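You operate a simulated robot arm through the tools that you are given. There is no shell and no other tool.

You are at the controls of a simulated robot arm. One attempt, no reset.

JOB
Wipe the grime off the two-hole plate, then oil its top and cover the oil tray.
Fine: rag for the grime, felt block for the oil; put both back; leave the blanks as they are. A coat counts when it lies all over at full strength: go over it till it gets no stronger. What is to be rubbed or washed off counts as gone when no trace of it is left.

It is judged by the outcome, as a careful person would: the job done as asked, and still so three seconds after it is handed in. It fails if anything else is knocked over, pushed out of place, dropped, spilled or broken. Lids that push on must go on centred and level and be pressed home; caps that screw on are set level and turned clockwise until they are tight.

ROBOT AND FRAMES
A 7-joint arm with a two-finger parallel gripper, fixed in place. Base frame: the origin is on the floor under the middle of its stand, x ahead of it, y to its left, z up. Lengths are in m, angles in degrees, forces in N, time in s.
It reaches about 1.524 m from its shoulder. Its first joint turns from -149.0 to 149.0 degrees. Payload 3.5 kg.
The tool frame sits at the grasp point between the pads (the TCP): z along the fingers, y along the line on which they close. The tips reach 0.023 m beyond it. Largest opening 0.094 m; finger width 0.038, thickness 0.01; the body of the gripper, 0.054 by 0.096 m, starts 0.039 m behind the TCP.
Orientation is that of the tool frame in the base frame, as a unit quaternion [w, x, y, z]. With the fingers straight down and closing along the base's y, the tool's x points along the base's -x, its y along +y and its z along -z.

CONTROLS
- The arm moves only by the tool play_rows. Its argument "steps" is a list of rows, each a list of 7 numbers: the shift along the base's x, y, z in cm, then the turn, a rotation vector about the base's x, y, z in degrees, then the closure in counts, from 0 (fully open) to 255 (shut). In form: [[tx, ty, tz, rx, ry, rz, fingers], ...]. A call has 1 to 20 rows; each row shifts and turns the commanded pose from where the row before left it. Each row takes 0.2 s and may step no farther than 0.05 m and 8.6 degrees from the row before; otherwise, or with a gripper value out of range, the whole call is refused. Where a pose cannot be reached the arm comes as near as it can. A force on the tool above 40 N (or 10 N above the force at the start of the call, whichever is more), or a blocked arm, ends the call early, and 0.2 s more pass. Each finger travels about 0.153 m/s and halts on what it meets, pressing with about 40 N; the grip force reading is that of the motor and also rises with nothing between the fingers. The clock runs only during rows and for 0.2 s after the last one: add rows that do not move to give the fingers time. It gives the time, the measured TCP pose, the force on the tool (base axes), the opening and the grip force at its end, in the units of the frame above (readings bear some noise), with the torque about the TCP (base axes, N m) and any sound that the robot's microphone picked up.
- Cameras (640 x 400 px; columns grow to the right, rows downward): "scene" is fixed at [0.4052, 0.5109, 1.5289]; the picture's right is [-0.75, -0.67, 0.00], its down [-0.45, 0.50, -0.74] and it looks along [0.49, -0.55, -0.68] (base axes); focal length 372 px, centre (320, 200). "wrist" rides on the gripper at [0.086, 0.016, -0.074] in the tool frame; the picture's right is [-0.18, 0.98, 0.00], its down [-0.58, -0.11, -0.81] and it looks along [-0.79, -0.15, 0.59] (tool axes); focal length 243 px, centre (320, 200). There is no depth. A picture from a camera that has moved, and an enlarged one, comes with that camera's place and axes in the base frame and with its lens. The place of the scene camera against the robot may be out by one fixed shift of up to 0.018 m in any direction.
- grab_frame(camera): a new picture of that camera. It takes no simulated time.
- inspect(camera, box): a new picture of the part [left, top, right, bottom] of that camera's present view, enlarged. It takes no simulated time.
- close_job(): hands the job in; it is judged then, once.

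Nothing tells you positions but the pictures and the camera data. Unless the task says otherwise, let go and move clear before handing in.

The tools are called by a JSON object that holds its "fn" and its "kwargs". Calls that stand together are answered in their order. play_rows: Moves the arm, as the interface text tells. Its arguments: {"type":"object","properties":{"steps":{"type":"array"}},"required":["steps"]} The other tools are called the same way: grab_frame (camera) takes a picture; inspect (camera, box) takes an enlarged picture of a part of a camera's view; close_job () hands the job in.

At the start:

```text
t: 0.0
eef_pos: [0.6779, -0.4083, 1.0438]
ee_rot: [0.0, 0.0, 1.0, 0.001]
ft_force: [0.1, -0.2, -0.4]
torque: [-0.01, -0.02, -0.01]
grip_width: 0.0942
grip_force: 0.1
```

scene: 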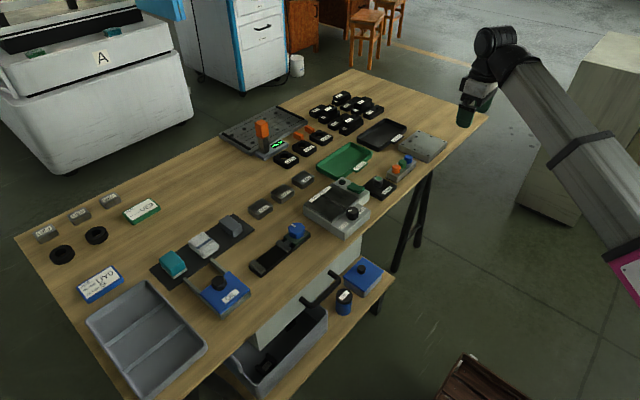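
wrist: 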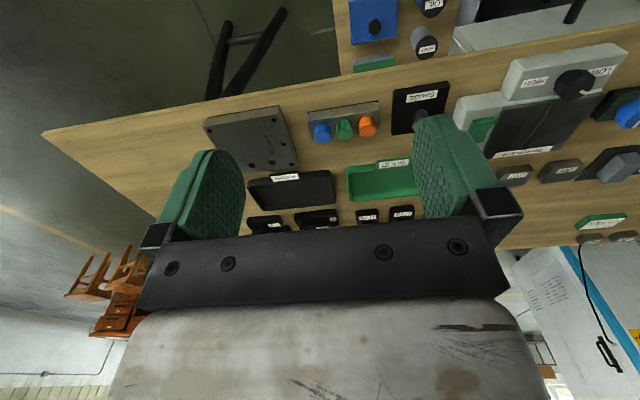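

I see a long workbench with many items; I need a closer look to find the plate with two holes, the rag, the felt block, the oil tray and its lid. I'll take enlarged pictures first.

{"fn": "inspect", "kwargs": {"camera": "scene", "box": [0, 180, 220, 400]}}

{"fn": "inspect", "kwargs": {"camera": "scene", "box": [140, 180, 320, 320]}}

{"fn": "inspect", "kwargs": {"camera": "scene", "box": [220, 80, 400, 200]}}

{"fn": "inspect", "kwargs": {"camera": "scene", "box": [290, 100, 470, 250]}}

{"fn": "inspect", "kwargs": {"camera": "scene", "box": [220, 240, 420, 400]}}

```text
1.82 times, centred on (110, 290) of scene
camera zoom: at [0.4052, 0.5109, 1.5289], right [-0.75, -0.67, 0.0], down [-0.45, 0.5, -0.74], along [0.49, -0.55, -0.68], focal length 677 px, centre (702, 36)
```

zoom: 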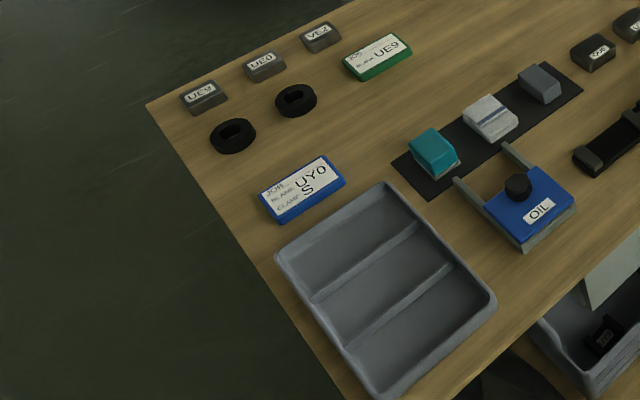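

```text
2.86 times, centred on (230, 250) of scene
camera zoom: at [0.4052, 0.5109, 1.5289], right [-0.75, -0.67, 0.0], down [-0.45, 0.5, -0.74], along [0.49, -0.55, -0.68], focal length 1063 px, centre (577, 57)
```

zoom: 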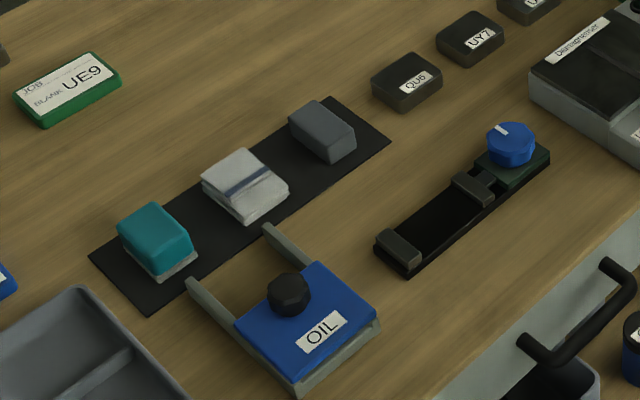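

```text
3.33 times, centred on (310, 140) of scene
camera zoom: at [0.4052, 0.5109, 1.5289], right [-0.75, -0.67, 0.0], down [-0.45, 0.5, -0.74], along [0.49, -0.55, -0.68], focal length 1241 px, centre (353, 400)
```

zoom: 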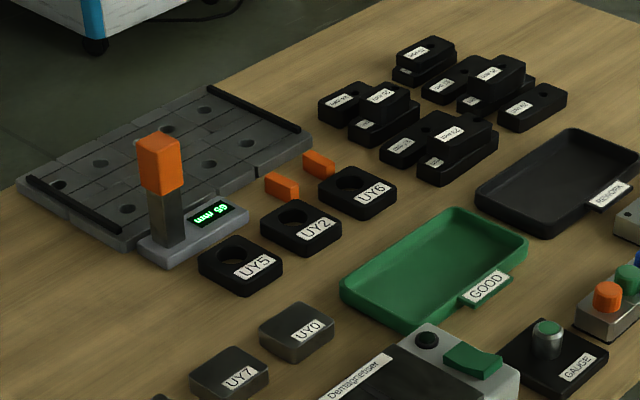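

```text
2.67 times, centred on (380, 175) of scene
camera zoom: at [0.4052, 0.5109, 1.5289], right [-0.75, -0.67, 0.0], down [-0.45, 0.5, -0.74], along [0.49, -0.55, -0.68], focal length 992 px, centre (160, 267)
```

zoom: 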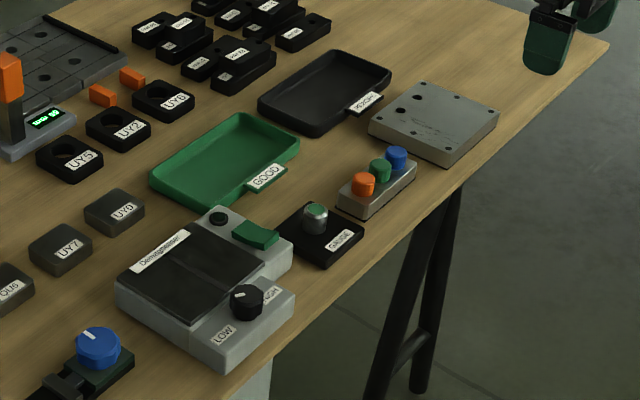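

```text
2.50 times, centred on (320, 320) of scene
camera zoom: at [0.4052, 0.5109, 1.5289], right [-0.75, -0.67, 0.0], down [-0.45, 0.5, -0.74], along [0.49, -0.55, -0.68], focal length 930 px, centre (320, -100)
```

zoom: 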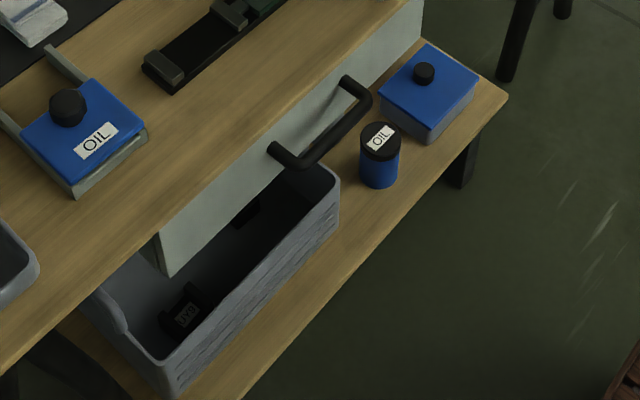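

The two-hole plate may be the grey block at the far right end; the oil tray seems to be the blue-lidded item with OIL label. I'll zoom in further to confirm each.

{"fn": "inspect", "kwargs": {"camera": "scene", "box": [390, 120, 460, 170]}}

{"fn": "inspect", "kwargs": {"camera": "scene", "box": [180, 250, 260, 325]}}

{"fn": "inspect", "kwargs": {"camera": "scene", "box": [320, 245, 400, 320]}}

{"fn": "inspect", "kwargs": {"camera": "scene", "box": [150, 205, 260, 290]}}

{"fn": "inspect", "kwargs": {"camera": "scene", "box": [295, 80, 395, 150]}}

{"fn": "inspect", "kwargs": {"camera": "scene", "box": [225, 300, 345, 400]}}

{"fn": "inspect", "kwargs": {"camera": "scene", "box": [210, 95, 310, 165]}}

{"fn": "inspect", "kwargs": {"camera": "scene", "box": [240, 165, 330, 225]}}

```text
8.00 times, centred on (425, 145) of scene
camera zoom: at [0.4052, 0.5109, 1.5289], right [-0.75, -0.67, 0.0], down [-0.45, 0.5, -0.74], along [0.49, -0.55, -0.68], focal length 2977 px, centre (-520, 640)
```

zoom: 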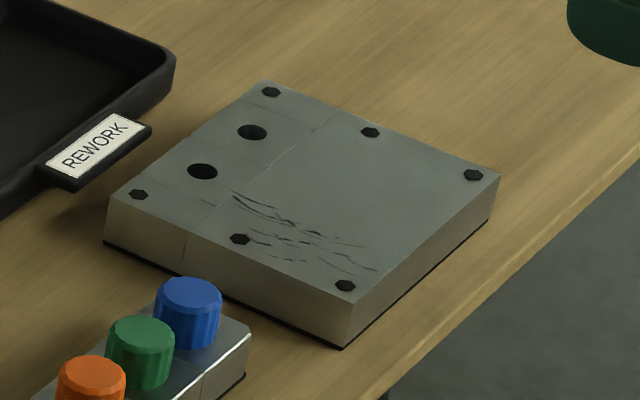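

```text
5.33 times, centred on (220, 288) of scene
camera zoom: at [0.4052, 0.5109, 1.5289], right [-0.75, -0.67, 0.0], down [-0.45, 0.5, -0.74], along [0.49, -0.55, -0.68], focal length 1985 px, centre (853, -267)
```

zoom: 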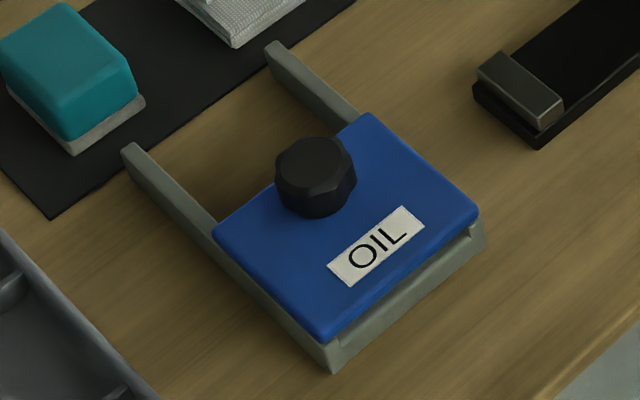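

```text
5.33 times, centred on (360, 282) of scene
camera zoom: at [0.4052, 0.5109, 1.5289], right [-0.75, -0.67, 0.0], down [-0.45, 0.5, -0.74], along [0.49, -0.55, -0.68], focal length 1985 px, centre (107, -240)
```

zoom: 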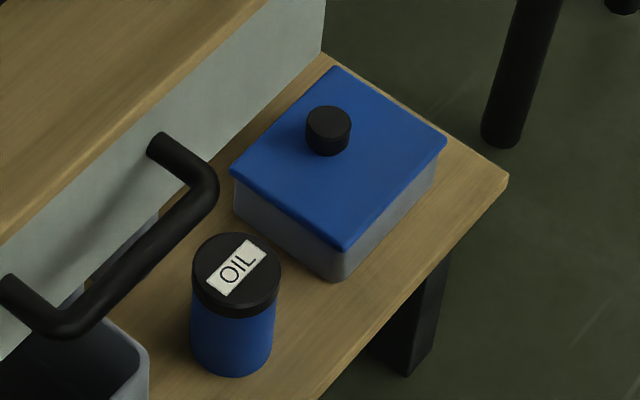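

```text
4.71 times, centred on (205, 248) of scene
camera zoom: at [0.4052, 0.5109, 1.5289], right [-0.75, -0.67, 0.0], down [-0.45, 0.5, -0.74], along [0.49, -0.55, -0.68], focal length 1751 px, centre (861, -24)
```

zoom: 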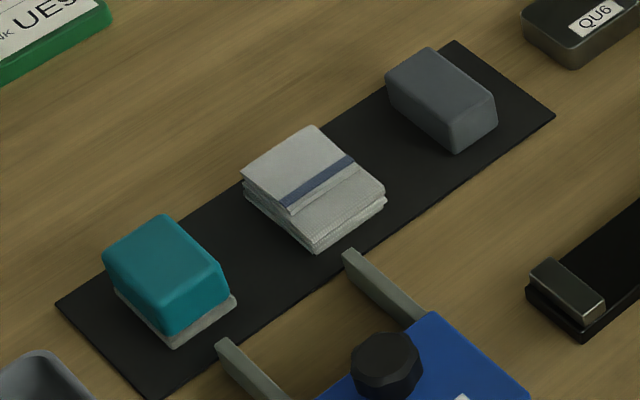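

```text
5.71 times, centred on (345, 115) of scene
camera zoom: at [0.4052, 0.5109, 1.5289], right [-0.75, -0.67, 0.0], down [-0.45, 0.5, -0.74], along [0.49, -0.55, -0.68], focal length 2127 px, centre (177, 686)
```

zoom: 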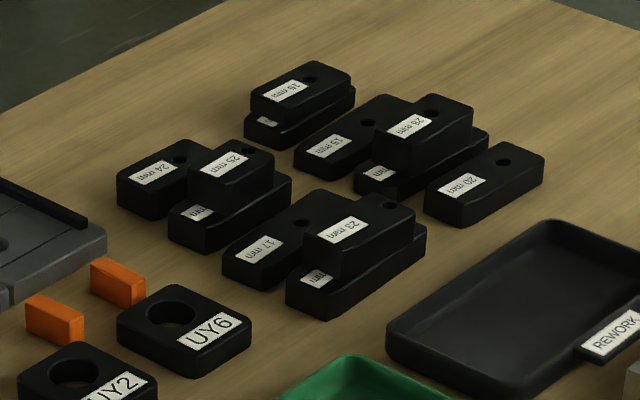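

```text
4.00 times, centred on (285, 350) of scene
camera zoom: at [0.4052, 0.5109, 1.5289], right [-0.75, -0.67, 0.0], down [-0.45, 0.5, -0.74], along [0.49, -0.55, -0.68], focal length 1489 px, centre (460, -400)
```

zoom: 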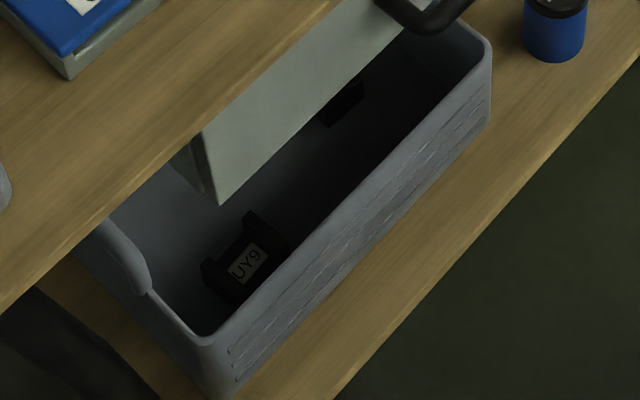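

```text
5.71 times, centred on (260, 130) of scene
camera zoom: at [0.4052, 0.5109, 1.5289], right [-0.75, -0.67, 0.0], down [-0.45, 0.5, -0.74], along [0.49, -0.55, -0.68], focal length 2127 px, centre (663, 600)
```

zoom: 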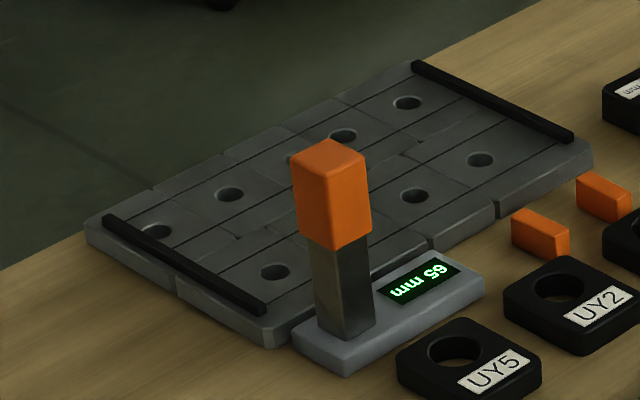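

```text
6.67 times, centred on (285, 195) of scene
camera zoom: at [0.4052, 0.5109, 1.5289], right [-0.75, -0.67, 0.0], down [-0.45, 0.5, -0.74], along [0.49, -0.55, -0.68], focal length 2481 px, centre (553, 233)
```

zoom: 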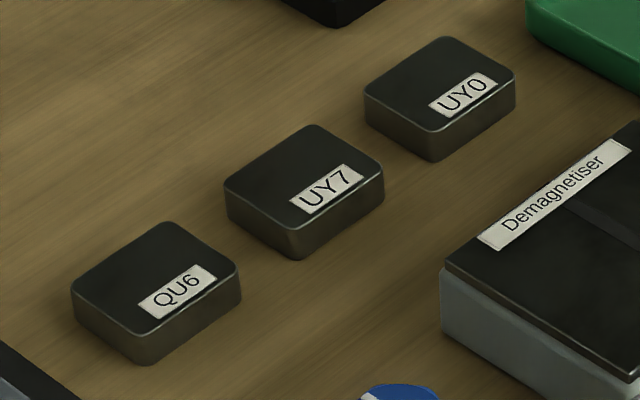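

The grey two-hole plate at the far right carries dark streaks; the mat holds a teal block with a pale sole (probably the felt block), a folded rag and a grey block; the OIL tray has a blue lid with rails behind it. I'll carry the wrist camera over toward the mat and oil tray for a closer look.

{"fn": "grab_frame", "kwargs": {"camera": "wrist"}}

{"fn": "play_rows", "kwargs": {"steps": [[0, 5, 0, 0, 0, 0, 0], [0, 5, 0, 0, 0, 0, 0], [0, 5, 0, 0, 0, 0, 0], [0, 5, 0, 0, 0, 0, 0], [0, 5, 0, 0, 0, 0, 0], [0, 5, 0, 0, 0, 0, 0], [0, 5, 0, 0, 0, 0, 0], [0, 5, 0, 0, 0, 0, 0], [0, 5, 0, 0, 0, 0, 0], [0, 5, 0, 0, 0, 0, 0], [0, 5, 0, 0, 0, 0, 0], [0, 5, 0, 0, 0, 0, 0], [0, 5, 0, 0, 0, 0, 0], [0, 0, 0, 0, 0, 0, 0], [0, 0, 0, 0, 0, 0, 0]]}}

```text
taken
camera wrist: at [0.5923, -0.3925, 1.1176], right [0.18, 0.98, 0.0], down [0.58, -0.11, 0.81], along [0.79, -0.15, -0.59], focal length 243 px, centre (320, 200)
```

wrist: 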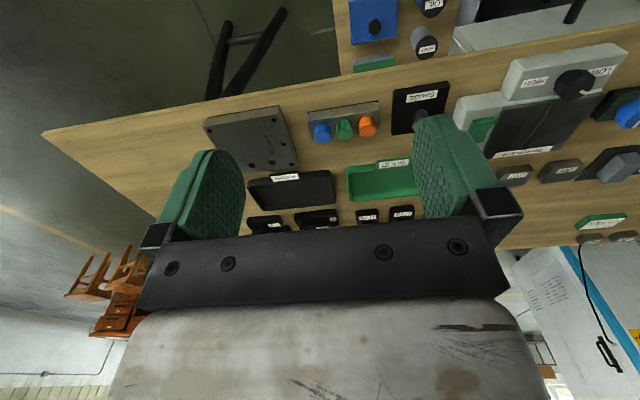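

```text
t: 0.7
eef_pos: [0.6785, -0.292, 1.0438]
ee_rot: [0.004, -0.003, 1.0, -0.001]
ft_force: [3.0, 1.2, -2.6]
torque: [-0.15, -0.03, -0.13]
grip_width: 0.0941
grip_force: 0.1
stopped in row 3: the force on the tool passed its limit at 52 N (the readings are from after the stop); the commanded pose is now the measured one
```

The move stopped early with 52 N; nothing should be near at that height, so it may be the abrupt start. I'll check with pictures.

{"fn": "grab_frame", "kwargs": {"camera": "scene"}}

{"fn": "grab_frame", "kwargs": {"camera": "wrist"}}

```text
taken
```

scene: 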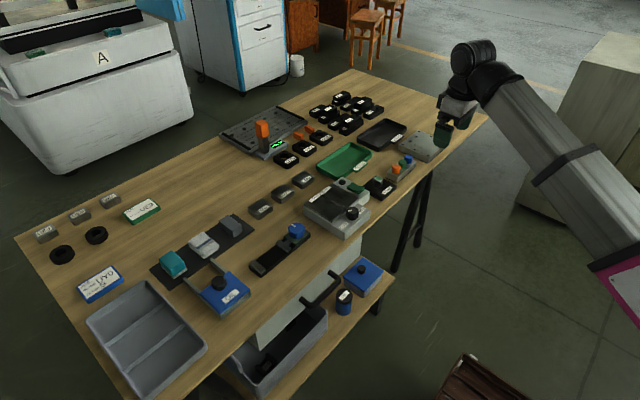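

```text
taken
camera wrist: at [0.5914, -0.2751, 1.1169], right [0.18, 0.98, 0.0], down [0.58, -0.1, 0.81], along [0.8, -0.15, -0.58], focal length 243 px, centre (320, 200)
```

wrist: 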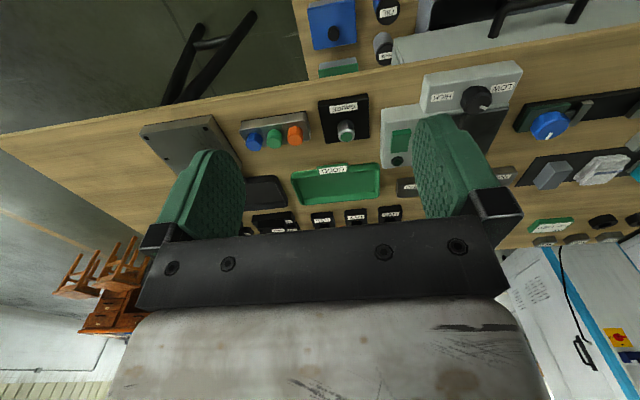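

No contact visible; it was just the abrupt acceleration. I'll move on with gentler ramped steps.

{"fn": "play_rows", "kwargs": {"steps": [[0, 0.7, 0, 0, 0, 0, 0], [0, 1.5, 0, 0, 0, 0, 0], [0, 2.5, 0, 0, 0, 0, 0], [0, 3, 0, 0, 0, 0, 0], [0, 3.2, 0, 0, 0, 0, 0], [0, 3.2, 0, 0, 0, 0, 0], [0, 3.2, 0, 0, 0, 0, 0], [0, 3.2, 0, 0, 0, 0, 0], [0, 3.2, 0, 0, 0, 0, 0], [0, 3.2, 0, 0, 0, 0, 0], [0, 3.2, 0, 0, 0, 0, 0], [0, 3.2, 0, 0, 0, 0, 0], [0, 3.2, 0, 0, 0, 0, 0], [0, 3.2, 0, 0, 0, 0, 0], [0, 3, 0, 0, 0, 0, 0], [0, 2.5, 0, 0, 0, 0, 0], [0, 1.5, 0, 0, 0, 0, 0], [0, 0.7, 0, 0, 0, 0, 0], [0, 0, 0, 0, 0, 0, 0]]}}

{"fn": "grab_frame", "kwargs": {"camera": "wrist"}}

```text
t: 1.5
eef_pos: [0.6785, -0.2569, 1.0434]
ee_rot: [0.007, -0.005, 1.0, -0.004]
ft_force: [3.4, 1.9, -5.5]
torque: [-0.36, -0.21, -0.32]
grip_width: 0.0938
grip_force: 0.0
stopped in row 3: the force on the tool passed its limit at 44 N (the readings are from after the stop); the commanded pose is now the measured one
```

```text
taken
camera wrist: at [0.5913, -0.2411, 1.1163], right [0.17, 0.99, 0.0], down [0.57, -0.1, 0.81], along [0.8, -0.14, -0.58], focal length 243 px, centre (320, 200)
```

wrist: 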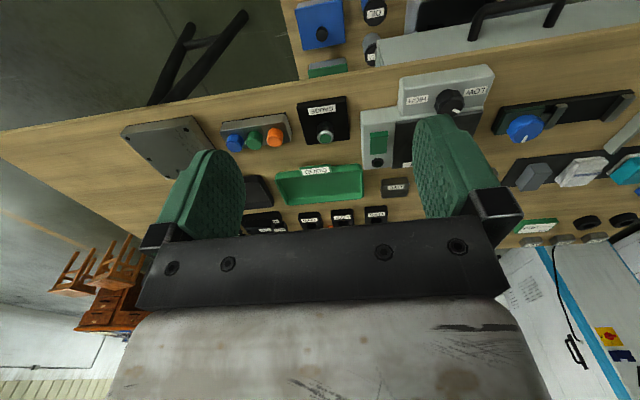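

It stopped again while moving freely; I'll wait still and read the force to tell whether it is contact or inertia.

{"fn": "play_rows", "kwargs": {"steps": [[0, 0, 0, 0, 0, 0, 0], [0, 0, 0, 0, 0, 0, 0], [0, 0, 0, 0, 0, 0, 0]]}}

{"fn": "inspect", "kwargs": {"camera": "scene", "box": [380, 20, 640, 220]}}

```text
t: 2.3
eef_pos: [0.6785, -0.2584, 1.0433]
ee_rot: [0.007, -0.007, 1.0, -0.004]
ft_force: [4.1, 1.7, -8.5]
torque: [-0.33, -0.4, -0.2]
grip_width: 0.0942
grip_force: 0.0
```

```text
2.00 times, centred on (510, 120) of scene
camera zoom: at [0.4052, 0.5109, 1.5289], right [-0.75, -0.67, 0.0], down [-0.45, 0.5, -0.74], along [0.49, -0.55, -0.68], focal length 744 px, centre (-60, 360)
```

zoom: 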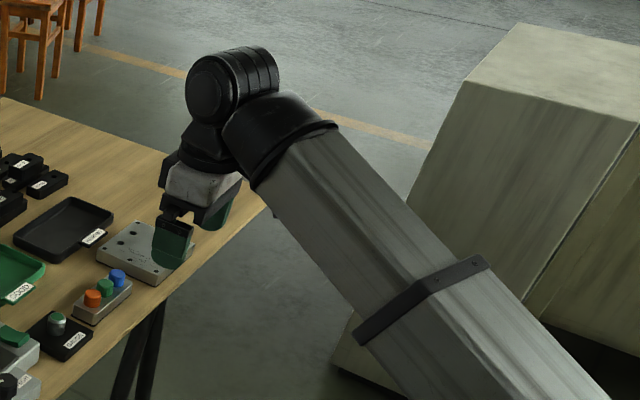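

Standing still the reading shows about -8.5 N on z. I'll wait a little more to see whether it settles or grows.

{"fn": "play_rows", "kwargs": {"steps": [[0, 0, 0, 0, 0, 0, 0]]}}

{"fn": "play_rows", "kwargs": {"steps": [[0, 0, 0, 0, 0, 0, 0], [0, 0, 0, 0, 0, 0, 0], [0, 0, 0, 0, 0, 0, 0], [0, 0, 0, 0, 0, 0, 0]]}}

```text
t: 2.7
eef_pos: [0.6787, -0.2579, 1.0428]
ee_rot: [0.006, -0.007, 1.0, -0.003]
ft_force: [3.9, 0.2, -8.4]
torque: [-0.15, -0.51, -0.08]
grip_width: 0.094
grip_force: 0.1
```

```text
t: 3.7
eef_pos: [0.6782, -0.2581, 1.0433]
ee_rot: [0.006, -0.007, 1.0, -0.004]
ft_force: [2.4, -2.5, -9.1]
torque: [0.04, -0.64, 0.18]
grip_width: 0.0941
grip_force: 0.0
```

The bias drifts without any motion, so the sensor itself has a slow offset. I'll try slower, smoother motion and see whether it goes through.

{"fn": "play_rows", "kwargs": {"steps": [[0, 0.4, 0, 0, 0, 0, 0], [0, 0.8, 0, 0, 0, 0, 0], [0, 1.2, 0, 0, 0, 0, 0], [0, 1.5, 0, 0, 0, 0, 0], [0, 1.5, 0, 0, 0, 0, 0], [0, 1.5, 0, 0, 0, 0, 0], [0, 1.5, 0, 0, 0, 0, 0], [0, 1.5, 0, 0, 0, 0, 0], [0, 1.2, 0, 0, 0, 0, 0], [0, 0.8, 0, 0, 0, 0, 0], [0, 0.4, 0, 0, 0, 0, 0]]}}

```text
t: 4.5
eef_pos: [0.6785, -0.2303, 1.0438]
ee_rot: [0.008, -0.009, 1.0, -0.005]
ft_force: [3.9, 1.1, -8.2]
torque: [-0.42, -0.36, -0.31]
grip_width: 0.0942
grip_force: 0.0
stopped in row 4: the force on the tool passed its limit at 43 N (the readings are from after the stop); the commanded pose is now the measured one
```

It stopped a third time, after about 0.6 s and a further 2.8 cm, with little residual force. I'll test other directions to find what triggers it: first straight up slowly.

{"fn": "play_rows", "kwargs": {"steps": [[0, 0, 0.4, 0, 0, 0, 0], [0, 0, 0.8, 0, 0, 0, 0], [0, 0, 1, 0, 0, 0, 0], [0, 0, 1, 0, 0, 0, 0], [0, 0, 1, 0, 0, 0, 0], [0, 0, 0.8, 0, 0, 0, 0], [0, 0, 0.4, 0, 0, 0, 0]]}}

{"fn": "grab_frame", "kwargs": {"camera": "scene"}}

```text
t: 5.1
eef_pos: [0.6804, -0.2315, 1.0525]
ee_rot: [0.012, -0.009, 1.0, -0.005]
ft_force: [5.5, -1.3, -13.0]
torque: [-0.24, -0.62, -0.07]
grip_width: 0.0941
grip_force: 0.0
stopped in row 2: the force on the tool passed its limit at 47 N (the readings are from after the stop); the commanded pose is now the measured one
```

```text
taken
```

scene: 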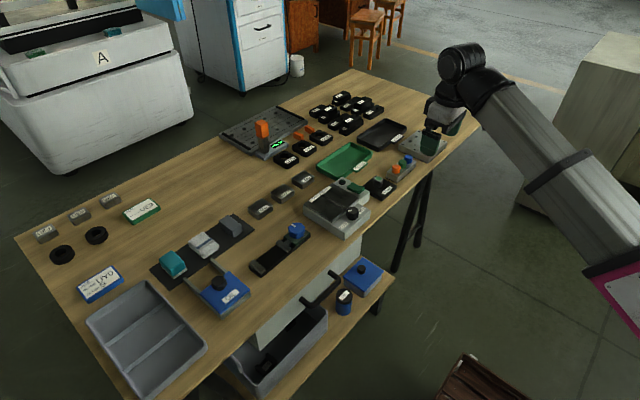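

Even a 0.9 cm upward move trips the limit, so something around the tool itself resists. Let me look closely at the gripper and the arm around it.

{"fn": "inspect", "kwargs": {"camera": "scene", "box": [400, 30, 520, 160]}}

{"fn": "inspect", "kwargs": {"camera": "wrist", "box": [0, 0, 640, 400]}}

{"fn": "play_rows", "kwargs": {"steps": [[0, 0, 0, 0, 0, 0, 0], [0, 0, 0, 0, 0, 0, 0], [0, 0, 0, 0, 0, 0, 0], [0, 0, 0, 0, 0, 0, 0]]}}

```text
3.08 times, centred on (460, 95) of scene
camera zoom: at [0.4052, 0.5109, 1.5289], right [-0.75, -0.67, 0.0], down [-0.45, 0.5, -0.74], along [0.49, -0.55, -0.68], focal length 1145 px, centre (-111, 523)
```

zoom: 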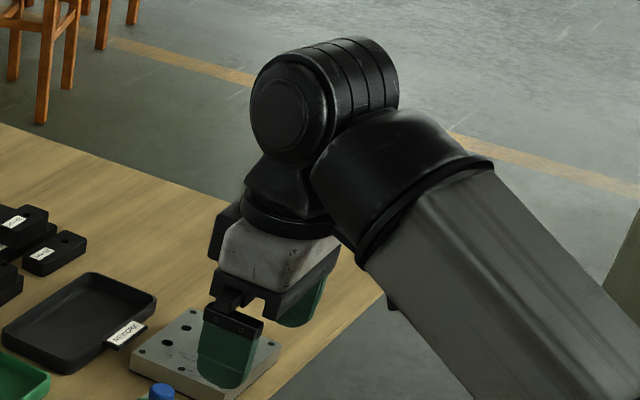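

```text
1.00 times, centred on (320, 200) of wrist (not enlarged: the box is as wide or as high as the picture)
camera zoom: at [0.5918, -0.2155, 1.124], right [0.17, 0.99, -0.01], down [0.56, -0.09, 0.82], along [0.81, -0.14, -0.57], focal length 243 px, centre (320, 200)
```

zoom: 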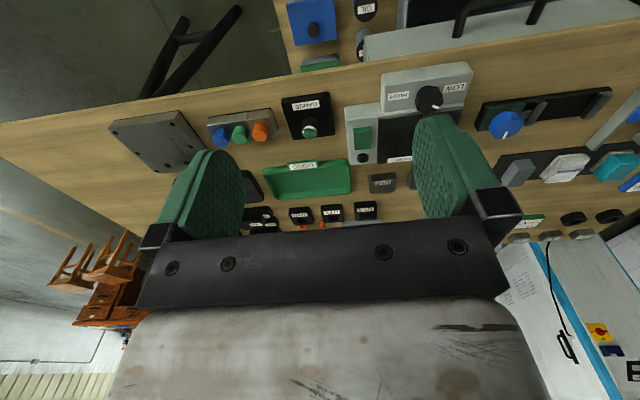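

```text
t: 6.1
eef_pos: [0.6798, -0.2321, 1.0524]
ee_rot: [0.012, -0.008, 1.0, -0.005]
ft_force: [8.9, -3.1, -23.3]
torque: [-0.3, -1.43, 0.11]
grip_width: 0.0939
grip_force: 0.0
```

The torque shows the push is on the tool's back side near the wrist camera: the gripper is folded against its own forearm because it's too close in. I'll move outward (+x) to relieve it.

{"fn": "play_rows", "kwargs": {"steps": [[0.5, 0, 0, 0, 0, 0, 0], [1, 0, 0, 0, 0, 0, 0], [1.5, 0, 0, 0, 0, 0, 0], [2, 0, 0, 0, 0, 0, 0], [2, 0, 0, 0, 0, 0, 0], [2, 0, 0, 0, 0, 0, 0], [1.5, 0, 0, 0, 0, 0, 0], [1, 0, 0, 0, 0, 0, 0], [0.5, 0, 0, 0, 0, 0, 0], [0, 0, 0, 0, 0, 0, 0]]}}

```text
t: 8.3
eef_pos: [0.7993, -0.2307, 1.0516]
ee_rot: [0.011, -0.009, 1.0, -0.005]
ft_force: [-0.6, -0.7, 0.8]
torque: [-0.02, 0.03, -0.02]
grip_width: 0.0939
grip_force: 0.1
```

Contact is gone. I'll restore the vertical orientation and travel along y at x≈0.82, with ramped steps.

{"fn": "play_rows", "kwargs": {"steps": [[0.2, 0.4, 0, 0.57, 1.26, -1.03, 0], [0.4, 1, 0, 0, 0, 0, 0], [0.6, 2, 0, 0, 0, 0, 0], [0.4, 3, 0, 0, 0, 0, 0], [0.2, 3.5, 0, 0, 0, 0, 0], [0, 3.5, 0, 0, 0, 0, 0], [0, 3.5, 0, 0, 0, 0, 0], [0, 3.5, 0, 0, 0, 0, 0], [0, 3.5, 0, 0, 0, 0, 0], [0, 3.5, 0, 0, 0, 0, 0], [0, 3.5, 0, 0, 0, 0, 0], [0, 3.5, 0, 0, 0, 0, 0], [0, 3, 0, 0, 0, 0, 0], [0, 2, 0, 0, 0, 0, 0], [0, 1, 0, 0, 0, 0, 0], [0, 0.4, 0, 0, 0, 0, 0], [0, 0, 0, 0, 0, 0, 0]]}}

{"fn": "grab_frame", "kwargs": {"camera": "wrist"}}

{"fn": "grab_frame", "kwargs": {"camera": "scene"}}

```text
t: 11.9
eef_pos: [0.8187, 0.1762, 1.0527]
ee_rot: [0.001, 0.001, 1.0, 0.0]
ft_force: [0.1, -0.1, 0.5]
torque: [0.0, -0.01, 0.05]
grip_width: 0.0939
grip_force: 0.1
```

```text
taken
camera wrist: at [0.7324, 0.1936, 1.1269], right [0.18, 0.98, 0.0], down [0.58, -0.11, 0.81], along [0.79, -0.15, -0.59], focal length 243 px, centre (320, 200)
```

wrist: 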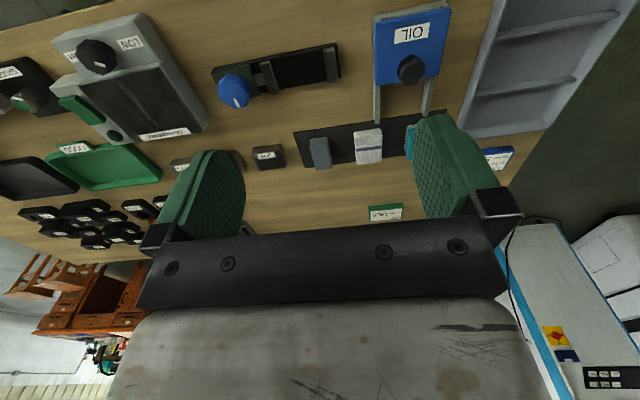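

```text
taken
```

scene: 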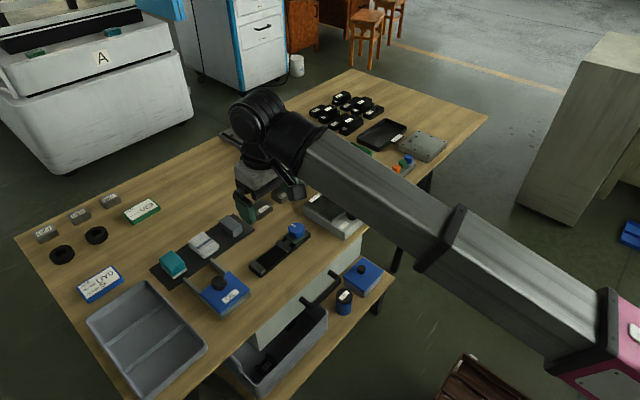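

Now free of contact, I can see the OIL tray, mat and clamp fixture well from the wrist camera. I'll zoom in on the tray and mat items.

{"fn": "inspect", "kwargs": {"camera": "wrist", "box": [340, 0, 480, 120]}}

{"fn": "inspect", "kwargs": {"camera": "wrist", "box": [280, 90, 450, 200]}}

{"fn": "inspect", "kwargs": {"camera": "wrist", "box": [190, 20, 360, 130]}}

{"fn": "inspect", "kwargs": {"camera": "scene", "box": [390, 120, 460, 170]}}

```text
3.33 times, centred on (410, 60) of wrist
camera zoom: at [0.7324, 0.1936, 1.1269], right [0.18, 0.98, 0.0], down [0.58, -0.11, 0.81], along [0.79, -0.15, -0.59], focal length 809 px, centre (20, 667)
```

zoom: 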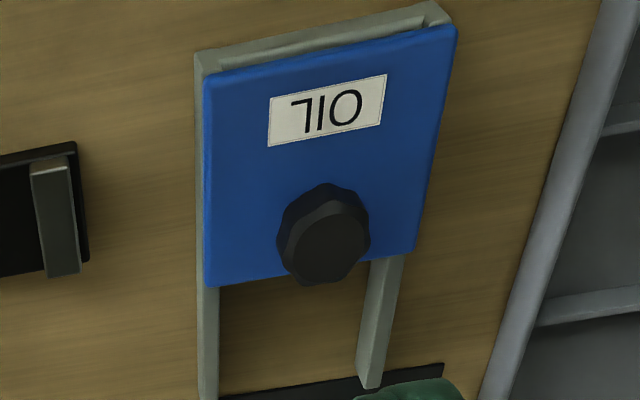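

```text
3.64 times, centred on (365, 145) of wrist
camera zoom: at [0.7324, 0.1936, 1.1269], right [0.18, 0.98, 0.0], down [0.58, -0.11, 0.81], along [0.79, -0.15, -0.59], focal length 882 px, centre (156, 400)
```

zoom: 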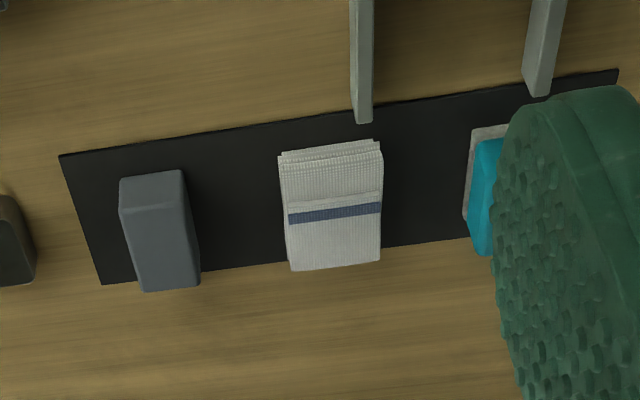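

```text
3.64 times, centred on (275, 75) of wrist
camera zoom: at [0.7324, 0.1936, 1.1269], right [0.18, 0.98, 0.0], down [0.58, -0.11, 0.81], along [0.79, -0.15, -0.59], focal length 882 px, centre (484, 654)
```

zoom: 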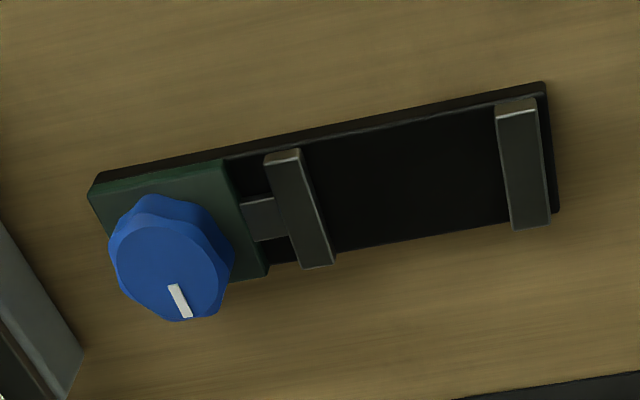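

```text
8.00 times, centred on (425, 145) of scene
camera zoom: at [0.4052, 0.5109, 1.5289], right [-0.75, -0.67, 0.0], down [-0.45, 0.5, -0.74], along [0.49, -0.55, -0.68], focal length 2977 px, centre (-520, 640)
```

zoom: 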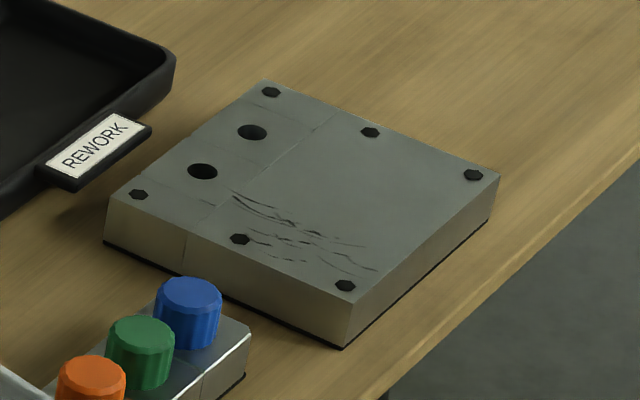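

The tray's lid looks like a slider running on rails toward the mat (about 8 cm of travel), centred near (0.90, 0.286); the rag is near (1.07, 0.23). I'll lower the camera for a closer look at the mat items.

{"fn": "play_rows", "kwargs": {"steps": [[0.1, 0.4, -0.4, 0, 0, 0, 0], [0.2, 1, -1, 0, 0, 0, 0], [0.4, 1.8, -1.8, 0, 0, 0, 0], [0.4, 2, -2, 0, 0, 0, 0], [0.4, 1.8, -2, 0, 0, 0, 0], [0.4, 1.2, -1.6, 0, 0, 0, 0], [0.2, 0.8, -0.8, 0, 0, 0, 0], [0, 0.4, -0.4, 0, 0, 0, 0], [0, 0, 0, 0, 0, 0, 0]]}}

{"fn": "grab_frame", "kwargs": {"camera": "wrist"}}

{"fn": "inspect", "kwargs": {"camera": "wrist", "box": [240, 110, 420, 230]}}

{"fn": "inspect", "kwargs": {"camera": "wrist", "box": [300, 0, 460, 120]}}

```text
t: 13.9
eef_pos: [0.8402, 0.2699, 0.9527]
ee_rot: [0.001, 0.001, 1.0, -0.001]
ft_force: [0.6, -0.2, 0.1]
torque: [0.0, -0.01, 0.01]
grip_width: 0.0939
grip_force: 0.2
```

```text
taken
camera wrist: at [0.7535, 0.2872, 1.0264], right [0.18, 0.98, 0.0], down [0.58, -0.11, 0.81], along [0.79, -0.15, -0.59], focal length 243 px, centre (320, 200)
```

wrist: 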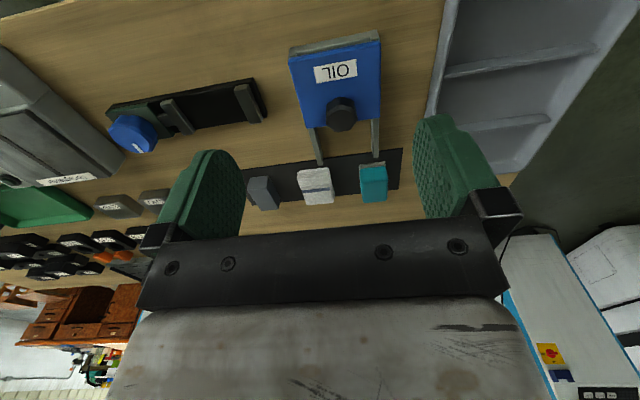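

```text
3.33 times, centred on (330, 170) of wrist
camera zoom: at [0.7535, 0.2872, 1.0264], right [0.18, 0.98, 0.0], down [0.58, -0.11, 0.81], along [0.79, -0.15, -0.59], focal length 809 px, centre (287, 300)
```

zoom: 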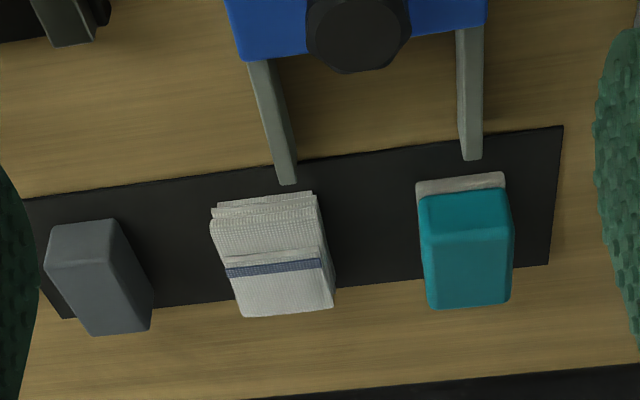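

```text
3.33 times, centred on (380, 60) of wrist
camera zoom: at [0.7535, 0.2872, 1.0264], right [0.18, 0.98, 0.0], down [0.58, -0.11, 0.81], along [0.79, -0.15, -0.59], focal length 809 px, centre (120, 667)
```

zoom: 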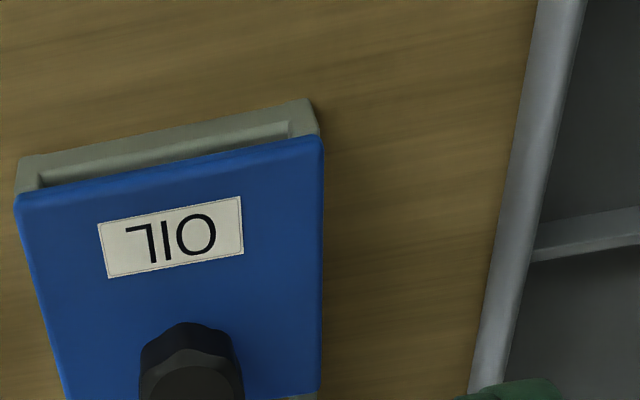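

The teal block has a pale felt sole, so it's the felt block; the grey one is something else and stays. I'll move a bit nearer for another viewpoint so I can triangulate heights.

{"fn": "play_rows", "kwargs": {"steps": [[0.5, -0.1, -0.2, 0, 0, 0, 0], [1, -0.2, -0.4, 0, 0, 0, 0], [1.7, -0.4, -0.6, 0, 0, 0, 0], [2, -0.5, -0.6, 0, 0, 0, 0], [1.8, -0.4, -0.6, 0, 0, 0, 0], [1.2, -0.3, -0.4, 0, 0, 0, 0], [0.6, -0.1, -0.2, 0, 0, 0, 0], [0.2, 0, 0, 0, 0, 0, 0], [0, 0, 0, 0, 0, 0, 0]]}}

{"fn": "grab_frame", "kwargs": {"camera": "wrist"}}

{"fn": "inspect", "kwargs": {"camera": "wrist", "box": [230, 100, 420, 230]}}

{"fn": "inspect", "kwargs": {"camera": "scene", "box": [140, 180, 300, 320]}}

```text
t: 15.9
eef_pos: [0.9286, 0.2503, 0.9215]
ee_rot: [0.001, 0.0, 1.0, 0.0]
ft_force: [-0.3, -0.6, 0.6]
torque: [0.01, -0.01, -0.03]
grip_width: 0.0938
grip_force: 0.0
```

```text
taken
camera wrist: at [0.8431, 0.2677, 0.9954], right [0.18, 0.98, 0.0], down [0.58, -0.11, 0.81], along [0.79, -0.15, -0.59], focal length 243 px, centre (320, 200)
```

wrist: 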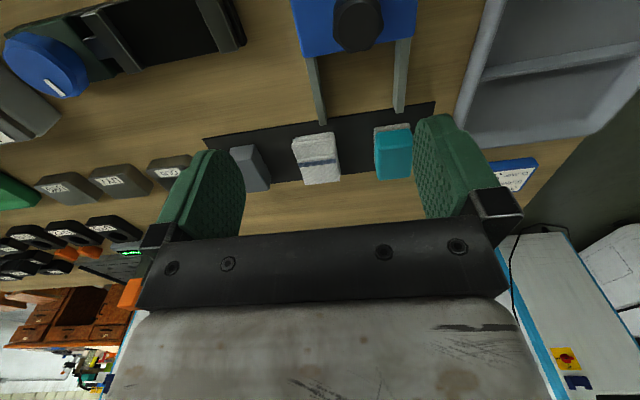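

```text
3.08 times, centred on (325, 165) of wrist
camera zoom: at [0.8431, 0.2677, 0.9954], right [0.18, 0.98, 0.0], down [0.58, -0.11, 0.81], along [0.79, -0.15, -0.59], focal length 746 px, centre (305, 308)
```

zoom: 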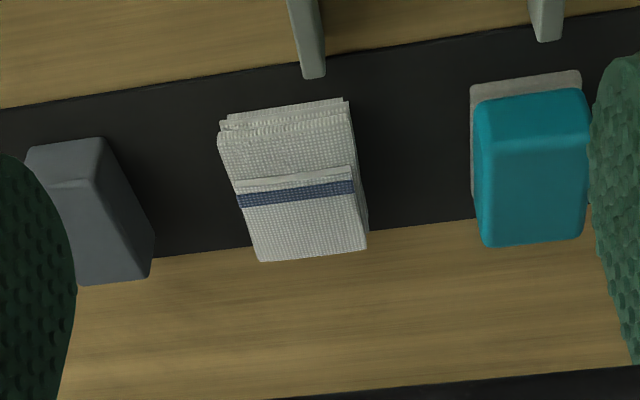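

```text
2.86 times, centred on (220, 250) of scene
camera zoom: at [0.4052, 0.5109, 1.5289], right [-0.75, -0.67, 0.0], down [-0.45, 0.5, -0.74], along [0.49, -0.55, -0.68], focal length 1063 px, centre (606, 57)
```

zoom: 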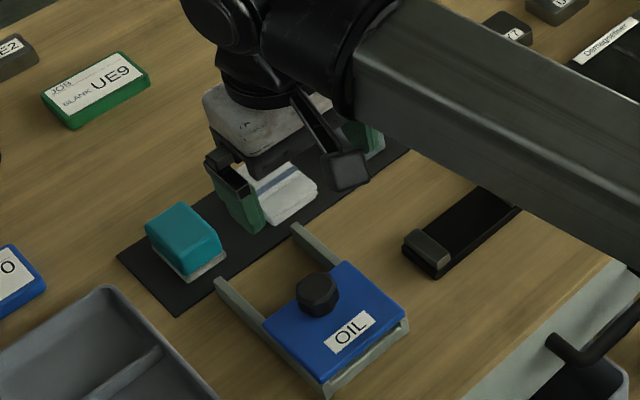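

Triangulation puts the rag's centre near (1.052, 0.228) and its top at roughly z 0.78-0.79. I'll move above it with the fingers partly closed (about 7.5 cm) and check alignment.

{"fn": "play_rows", "kwargs": {"steps": [[0.5, -0.1, 0, 0, 0, 0, 30], [1, -0.2, -0.1, 0, 0, 0, 51], [1.7, -0.3, -0.4, 0, 0, 0, 51], [2.2, -0.4, -0.7, 0, 0, 0, 51], [2.3, -0.4, -0.8, 0, 0, 0, 51], [2.1, -0.4, -0.8, 0, 0, 0, 51], [1.5, -0.3, -0.7, 0, 0, 0, 51], [0.8, -0.1, -0.4, 0, 0, 0, 51], [0.3, 0, -0.1, 0, 0, 0, 51], [0, 0, 0, 0, 0, 0, 51]]}}

{"fn": "grab_frame", "kwargs": {"camera": "wrist"}}

{"fn": "inspect", "kwargs": {"camera": "scene", "box": [140, 180, 300, 300]}}

```text
t: 18.1
eef_pos: [1.0528, 0.2278, 0.8816]
ee_rot: [0.001, 0.0, 1.0, 0.0]
ft_force: [0.6, -0.1, -0.1]
torque: [-0.01, 0.03, -0.01]
grip_width: 0.0753
grip_force: 0.1
```

```text
taken
camera wrist: at [0.9667, 0.2454, 0.9562], right [0.18, 0.98, 0.0], down [0.58, -0.11, 0.81], along [0.79, -0.15, -0.59], focal length 243 px, centre (320, 200)
```

wrist: 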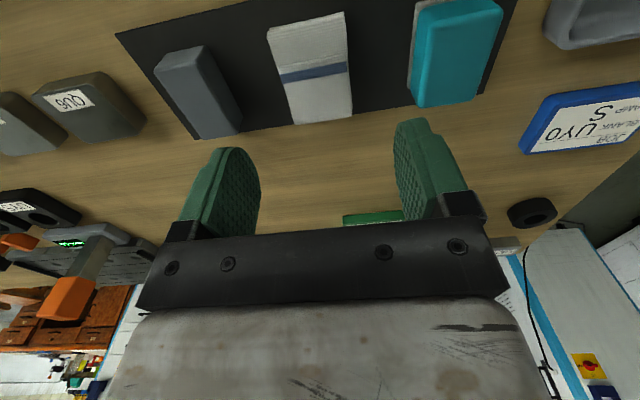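

```text
3.33 times, centred on (220, 240) of scene
camera zoom: at [0.4052, 0.5109, 1.5289], right [-0.75, -0.67, 0.0], down [-0.45, 0.5, -0.74], along [0.49, -0.55, -0.68], focal length 1241 px, centre (653, 67)
```

zoom: 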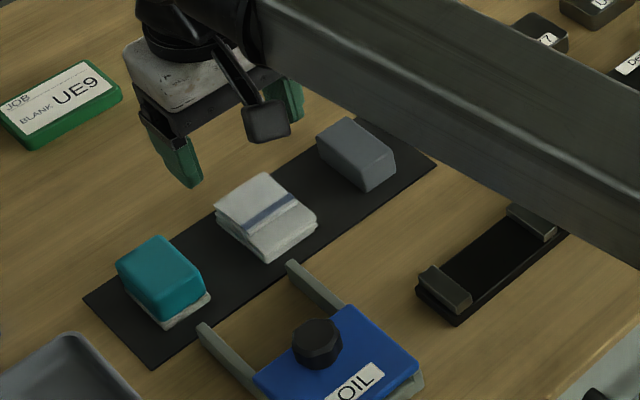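

From here I have a steep view of the rag. I'll zoom in to measure it.

{"fn": "inspect", "kwargs": {"camera": "wrist", "box": [230, 0, 400, 130]}}

{"fn": "inspect", "kwargs": {"camera": "wrist", "box": [380, 0, 540, 120]}}

```text
3.08 times, centred on (315, 65) of wrist
camera zoom: at [0.9667, 0.2454, 0.9562], right [0.18, 0.98, 0.0], down [0.58, -0.11, 0.81], along [0.79, -0.15, -0.59], focal length 746 px, centre (335, 615)
```

zoom: 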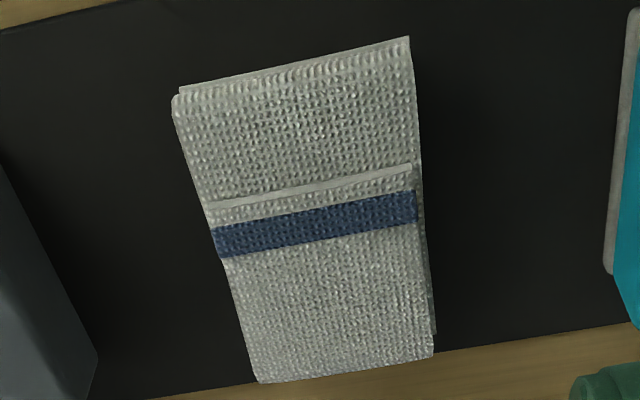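

```text
3.33 times, centred on (460, 60) of wrist
camera zoom: at [0.9667, 0.2454, 0.9562], right [0.18, 0.98, 0.0], down [0.58, -0.11, 0.81], along [0.79, -0.15, -0.59], focal length 809 px, centre (-147, 667)
```

zoom: 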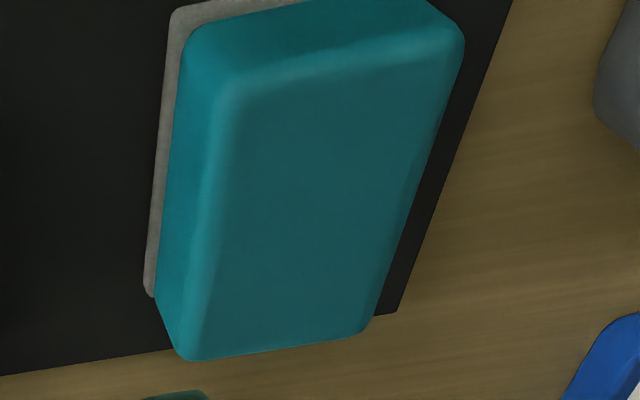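

The mat lies at z≈0.760; the rag spans x 1.017-1.084, y 0.204-0.250, top z≈0.790. I'll descend to TCP z≈0.792 so the tips stop about 9 mm above the mat, then close on the rag.

{"fn": "play_rows", "kwargs": {"steps": [[-0.3, -0.1, -0.5, 0, 0, 0, 51], [0, 0, -1, 0, 0, 0, 51], [0, 0, -1.5, 0, 0, 0, 51], [0, 0, -1.5, 0, 0, 0, 51], [0, 0, -1.5, 0, 0, 0, 51], [0, 0, -1.3, 0, 0, 0, 51], [0, 0, -0.9, 0, 0, 0, 51], [0, 0, -0.5, 0, 0, 0, 51], [0, 0, -0.2, 0, 0, 0, 51], [0, 0, 0, 0, 0, 0, 51], [0, 0, 0, 0, 0, 0, 51]]}}

{"fn": "inspect", "kwargs": {"camera": "scene", "box": [140, 180, 300, 300]}}

{"fn": "grab_frame", "kwargs": {"camera": "wrist"}}

```text
t: 20.5
eef_pos: [1.0496, 0.2271, 0.7927]
ee_rot: [0.001, 0.001, 1.0, 0.0]
ft_force: [-1.3, 0.1, 1.0]
torque: [-0.03, 0.03, 0.02]
grip_width: 0.0752
grip_force: 0.1
```

```text
3.33 times, centred on (220, 240) of scene
camera zoom: at [0.4052, 0.5109, 1.5289], right [-0.75, -0.67, 0.0], down [-0.45, 0.5, -0.74], along [0.49, -0.55, -0.68], focal length 1241 px, centre (653, 67)
```

zoom: 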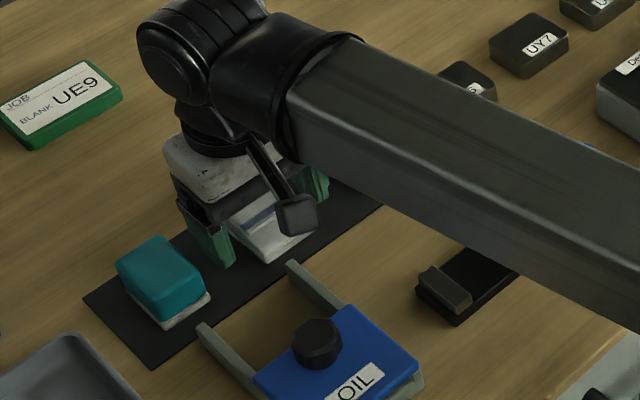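

```text
taken
camera wrist: at [0.9634, 0.2446, 0.8671], right [0.18, 0.98, 0.0], down [0.58, -0.11, 0.81], along [0.79, -0.15, -0.59], focal length 243 px, centre (320, 200)
```

wrist: 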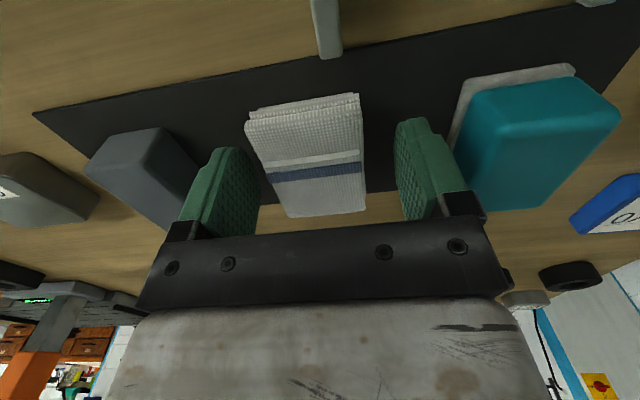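

The fingers straddle the rag with clearance on both sides. Closing now.

{"fn": "play_rows", "kwargs": {"steps": [[0, 0, 0, 0, 0, 0, 90], [0, 0, 0, 0, 0, 0, 120], [0, 0, 0, 0, 0, 0, 160], [0, 0, 0, 0, 0, 0, 200], [0, 0, 0, 0, 0, 0, 255], [0, 0, 0, 0, 0, 0, 255], [0, 0, 0, 0, 0, 0, 255]]}}

{"fn": "grab_frame", "kwargs": {"camera": "wrist"}}

```text
t: 22.1
eef_pos: [1.0502, 0.2266, 0.7929]
ee_rot: [0.001, 0.001, 1.0, 0.0]
ft_force: [1.1, -0.8, 0.8]
torque: [-0.05, -0.03, 0.07]
grip_width: 0.049
grip_force: 39.7
```

```text
taken
camera wrist: at [0.9634, 0.2445, 0.8671], right [0.18, 0.98, 0.0], down [0.58, -0.11, 0.81], along [0.79, -0.15, -0.59], focal length 243 px, centre (320, 200)
```

wrist: 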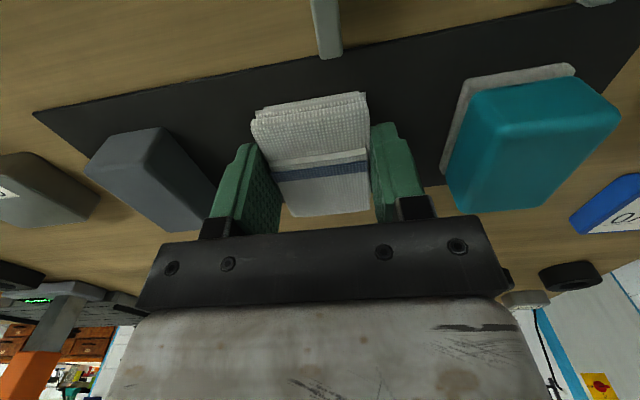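

The rag is held at 4.9 cm. I'll lift it to about z 0.95 and verify it's coming along.

{"fn": "play_rows", "kwargs": {"steps": [[0, 0, 0.3, 0, 0, 0, 255], [0, 0, 0.7, 0, 0, 0, 255], [0, 0, 1.3, 0, 0, 0, 255], [0, 0, 2, 0, 0, 0, 255], [0, 0, 2.5, 0, 0, 0, 255], [0, 0, 2.5, 0, 0, 0, 255], [0, 0, 2.5, 0, 0, 0, 255], [0, 0, 2, 0, 0, 0, 255], [0, 0, 1.3, 0, 0, 0, 255], [0, 0, 0.6, 0, 0, 0, 255], [0, 0, 0, 0, 0, 0, 255]]}}

{"fn": "grab_frame", "kwargs": {"camera": "wrist"}}

{"fn": "inspect", "kwargs": {"camera": "scene", "box": [120, 120, 320, 290]}}

```text
t: 24.5
eef_pos: [1.0499, 0.2261, 0.9507]
ee_rot: [0.001, 0.0, 1.0, 0.0]
ft_force: [-0.4, 0.7, -0.5]
torque: [-0.01, 0.02, 0.03]
grip_width: 0.049
grip_force: 40.0
```

```text
taken
camera wrist: at [0.9632, 0.2438, 1.0242], right [0.18, 0.98, 0.0], down [0.58, -0.11, 0.81], along [0.79, -0.15, -0.59], focal length 243 px, centre (320, 200)
```

wrist: 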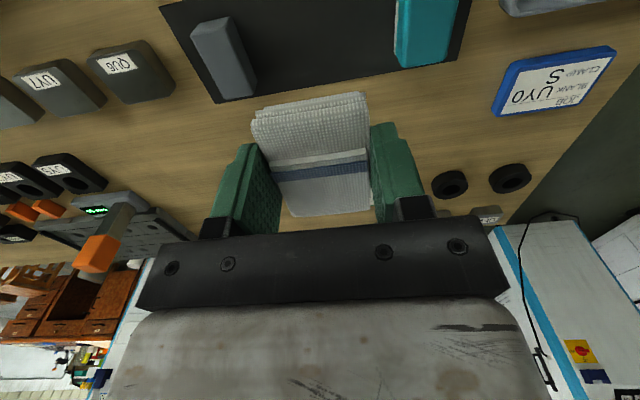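

```text
2.35 times, centred on (220, 205) of scene
camera zoom: at [0.4052, 0.5109, 1.5289], right [-0.75, -0.67, 0.0], down [-0.45, 0.5, -0.74], along [0.49, -0.55, -0.68], focal length 876 px, centre (555, 188)
```

zoom: 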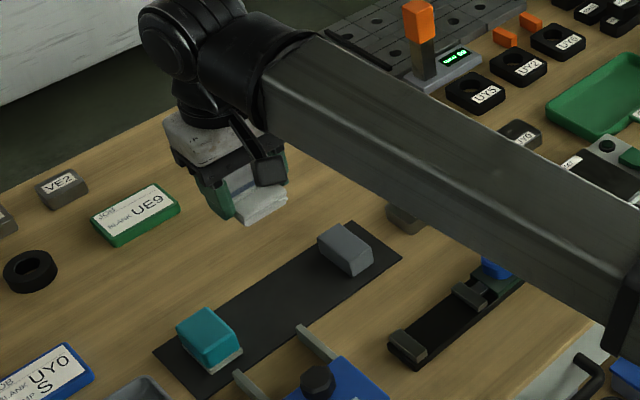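

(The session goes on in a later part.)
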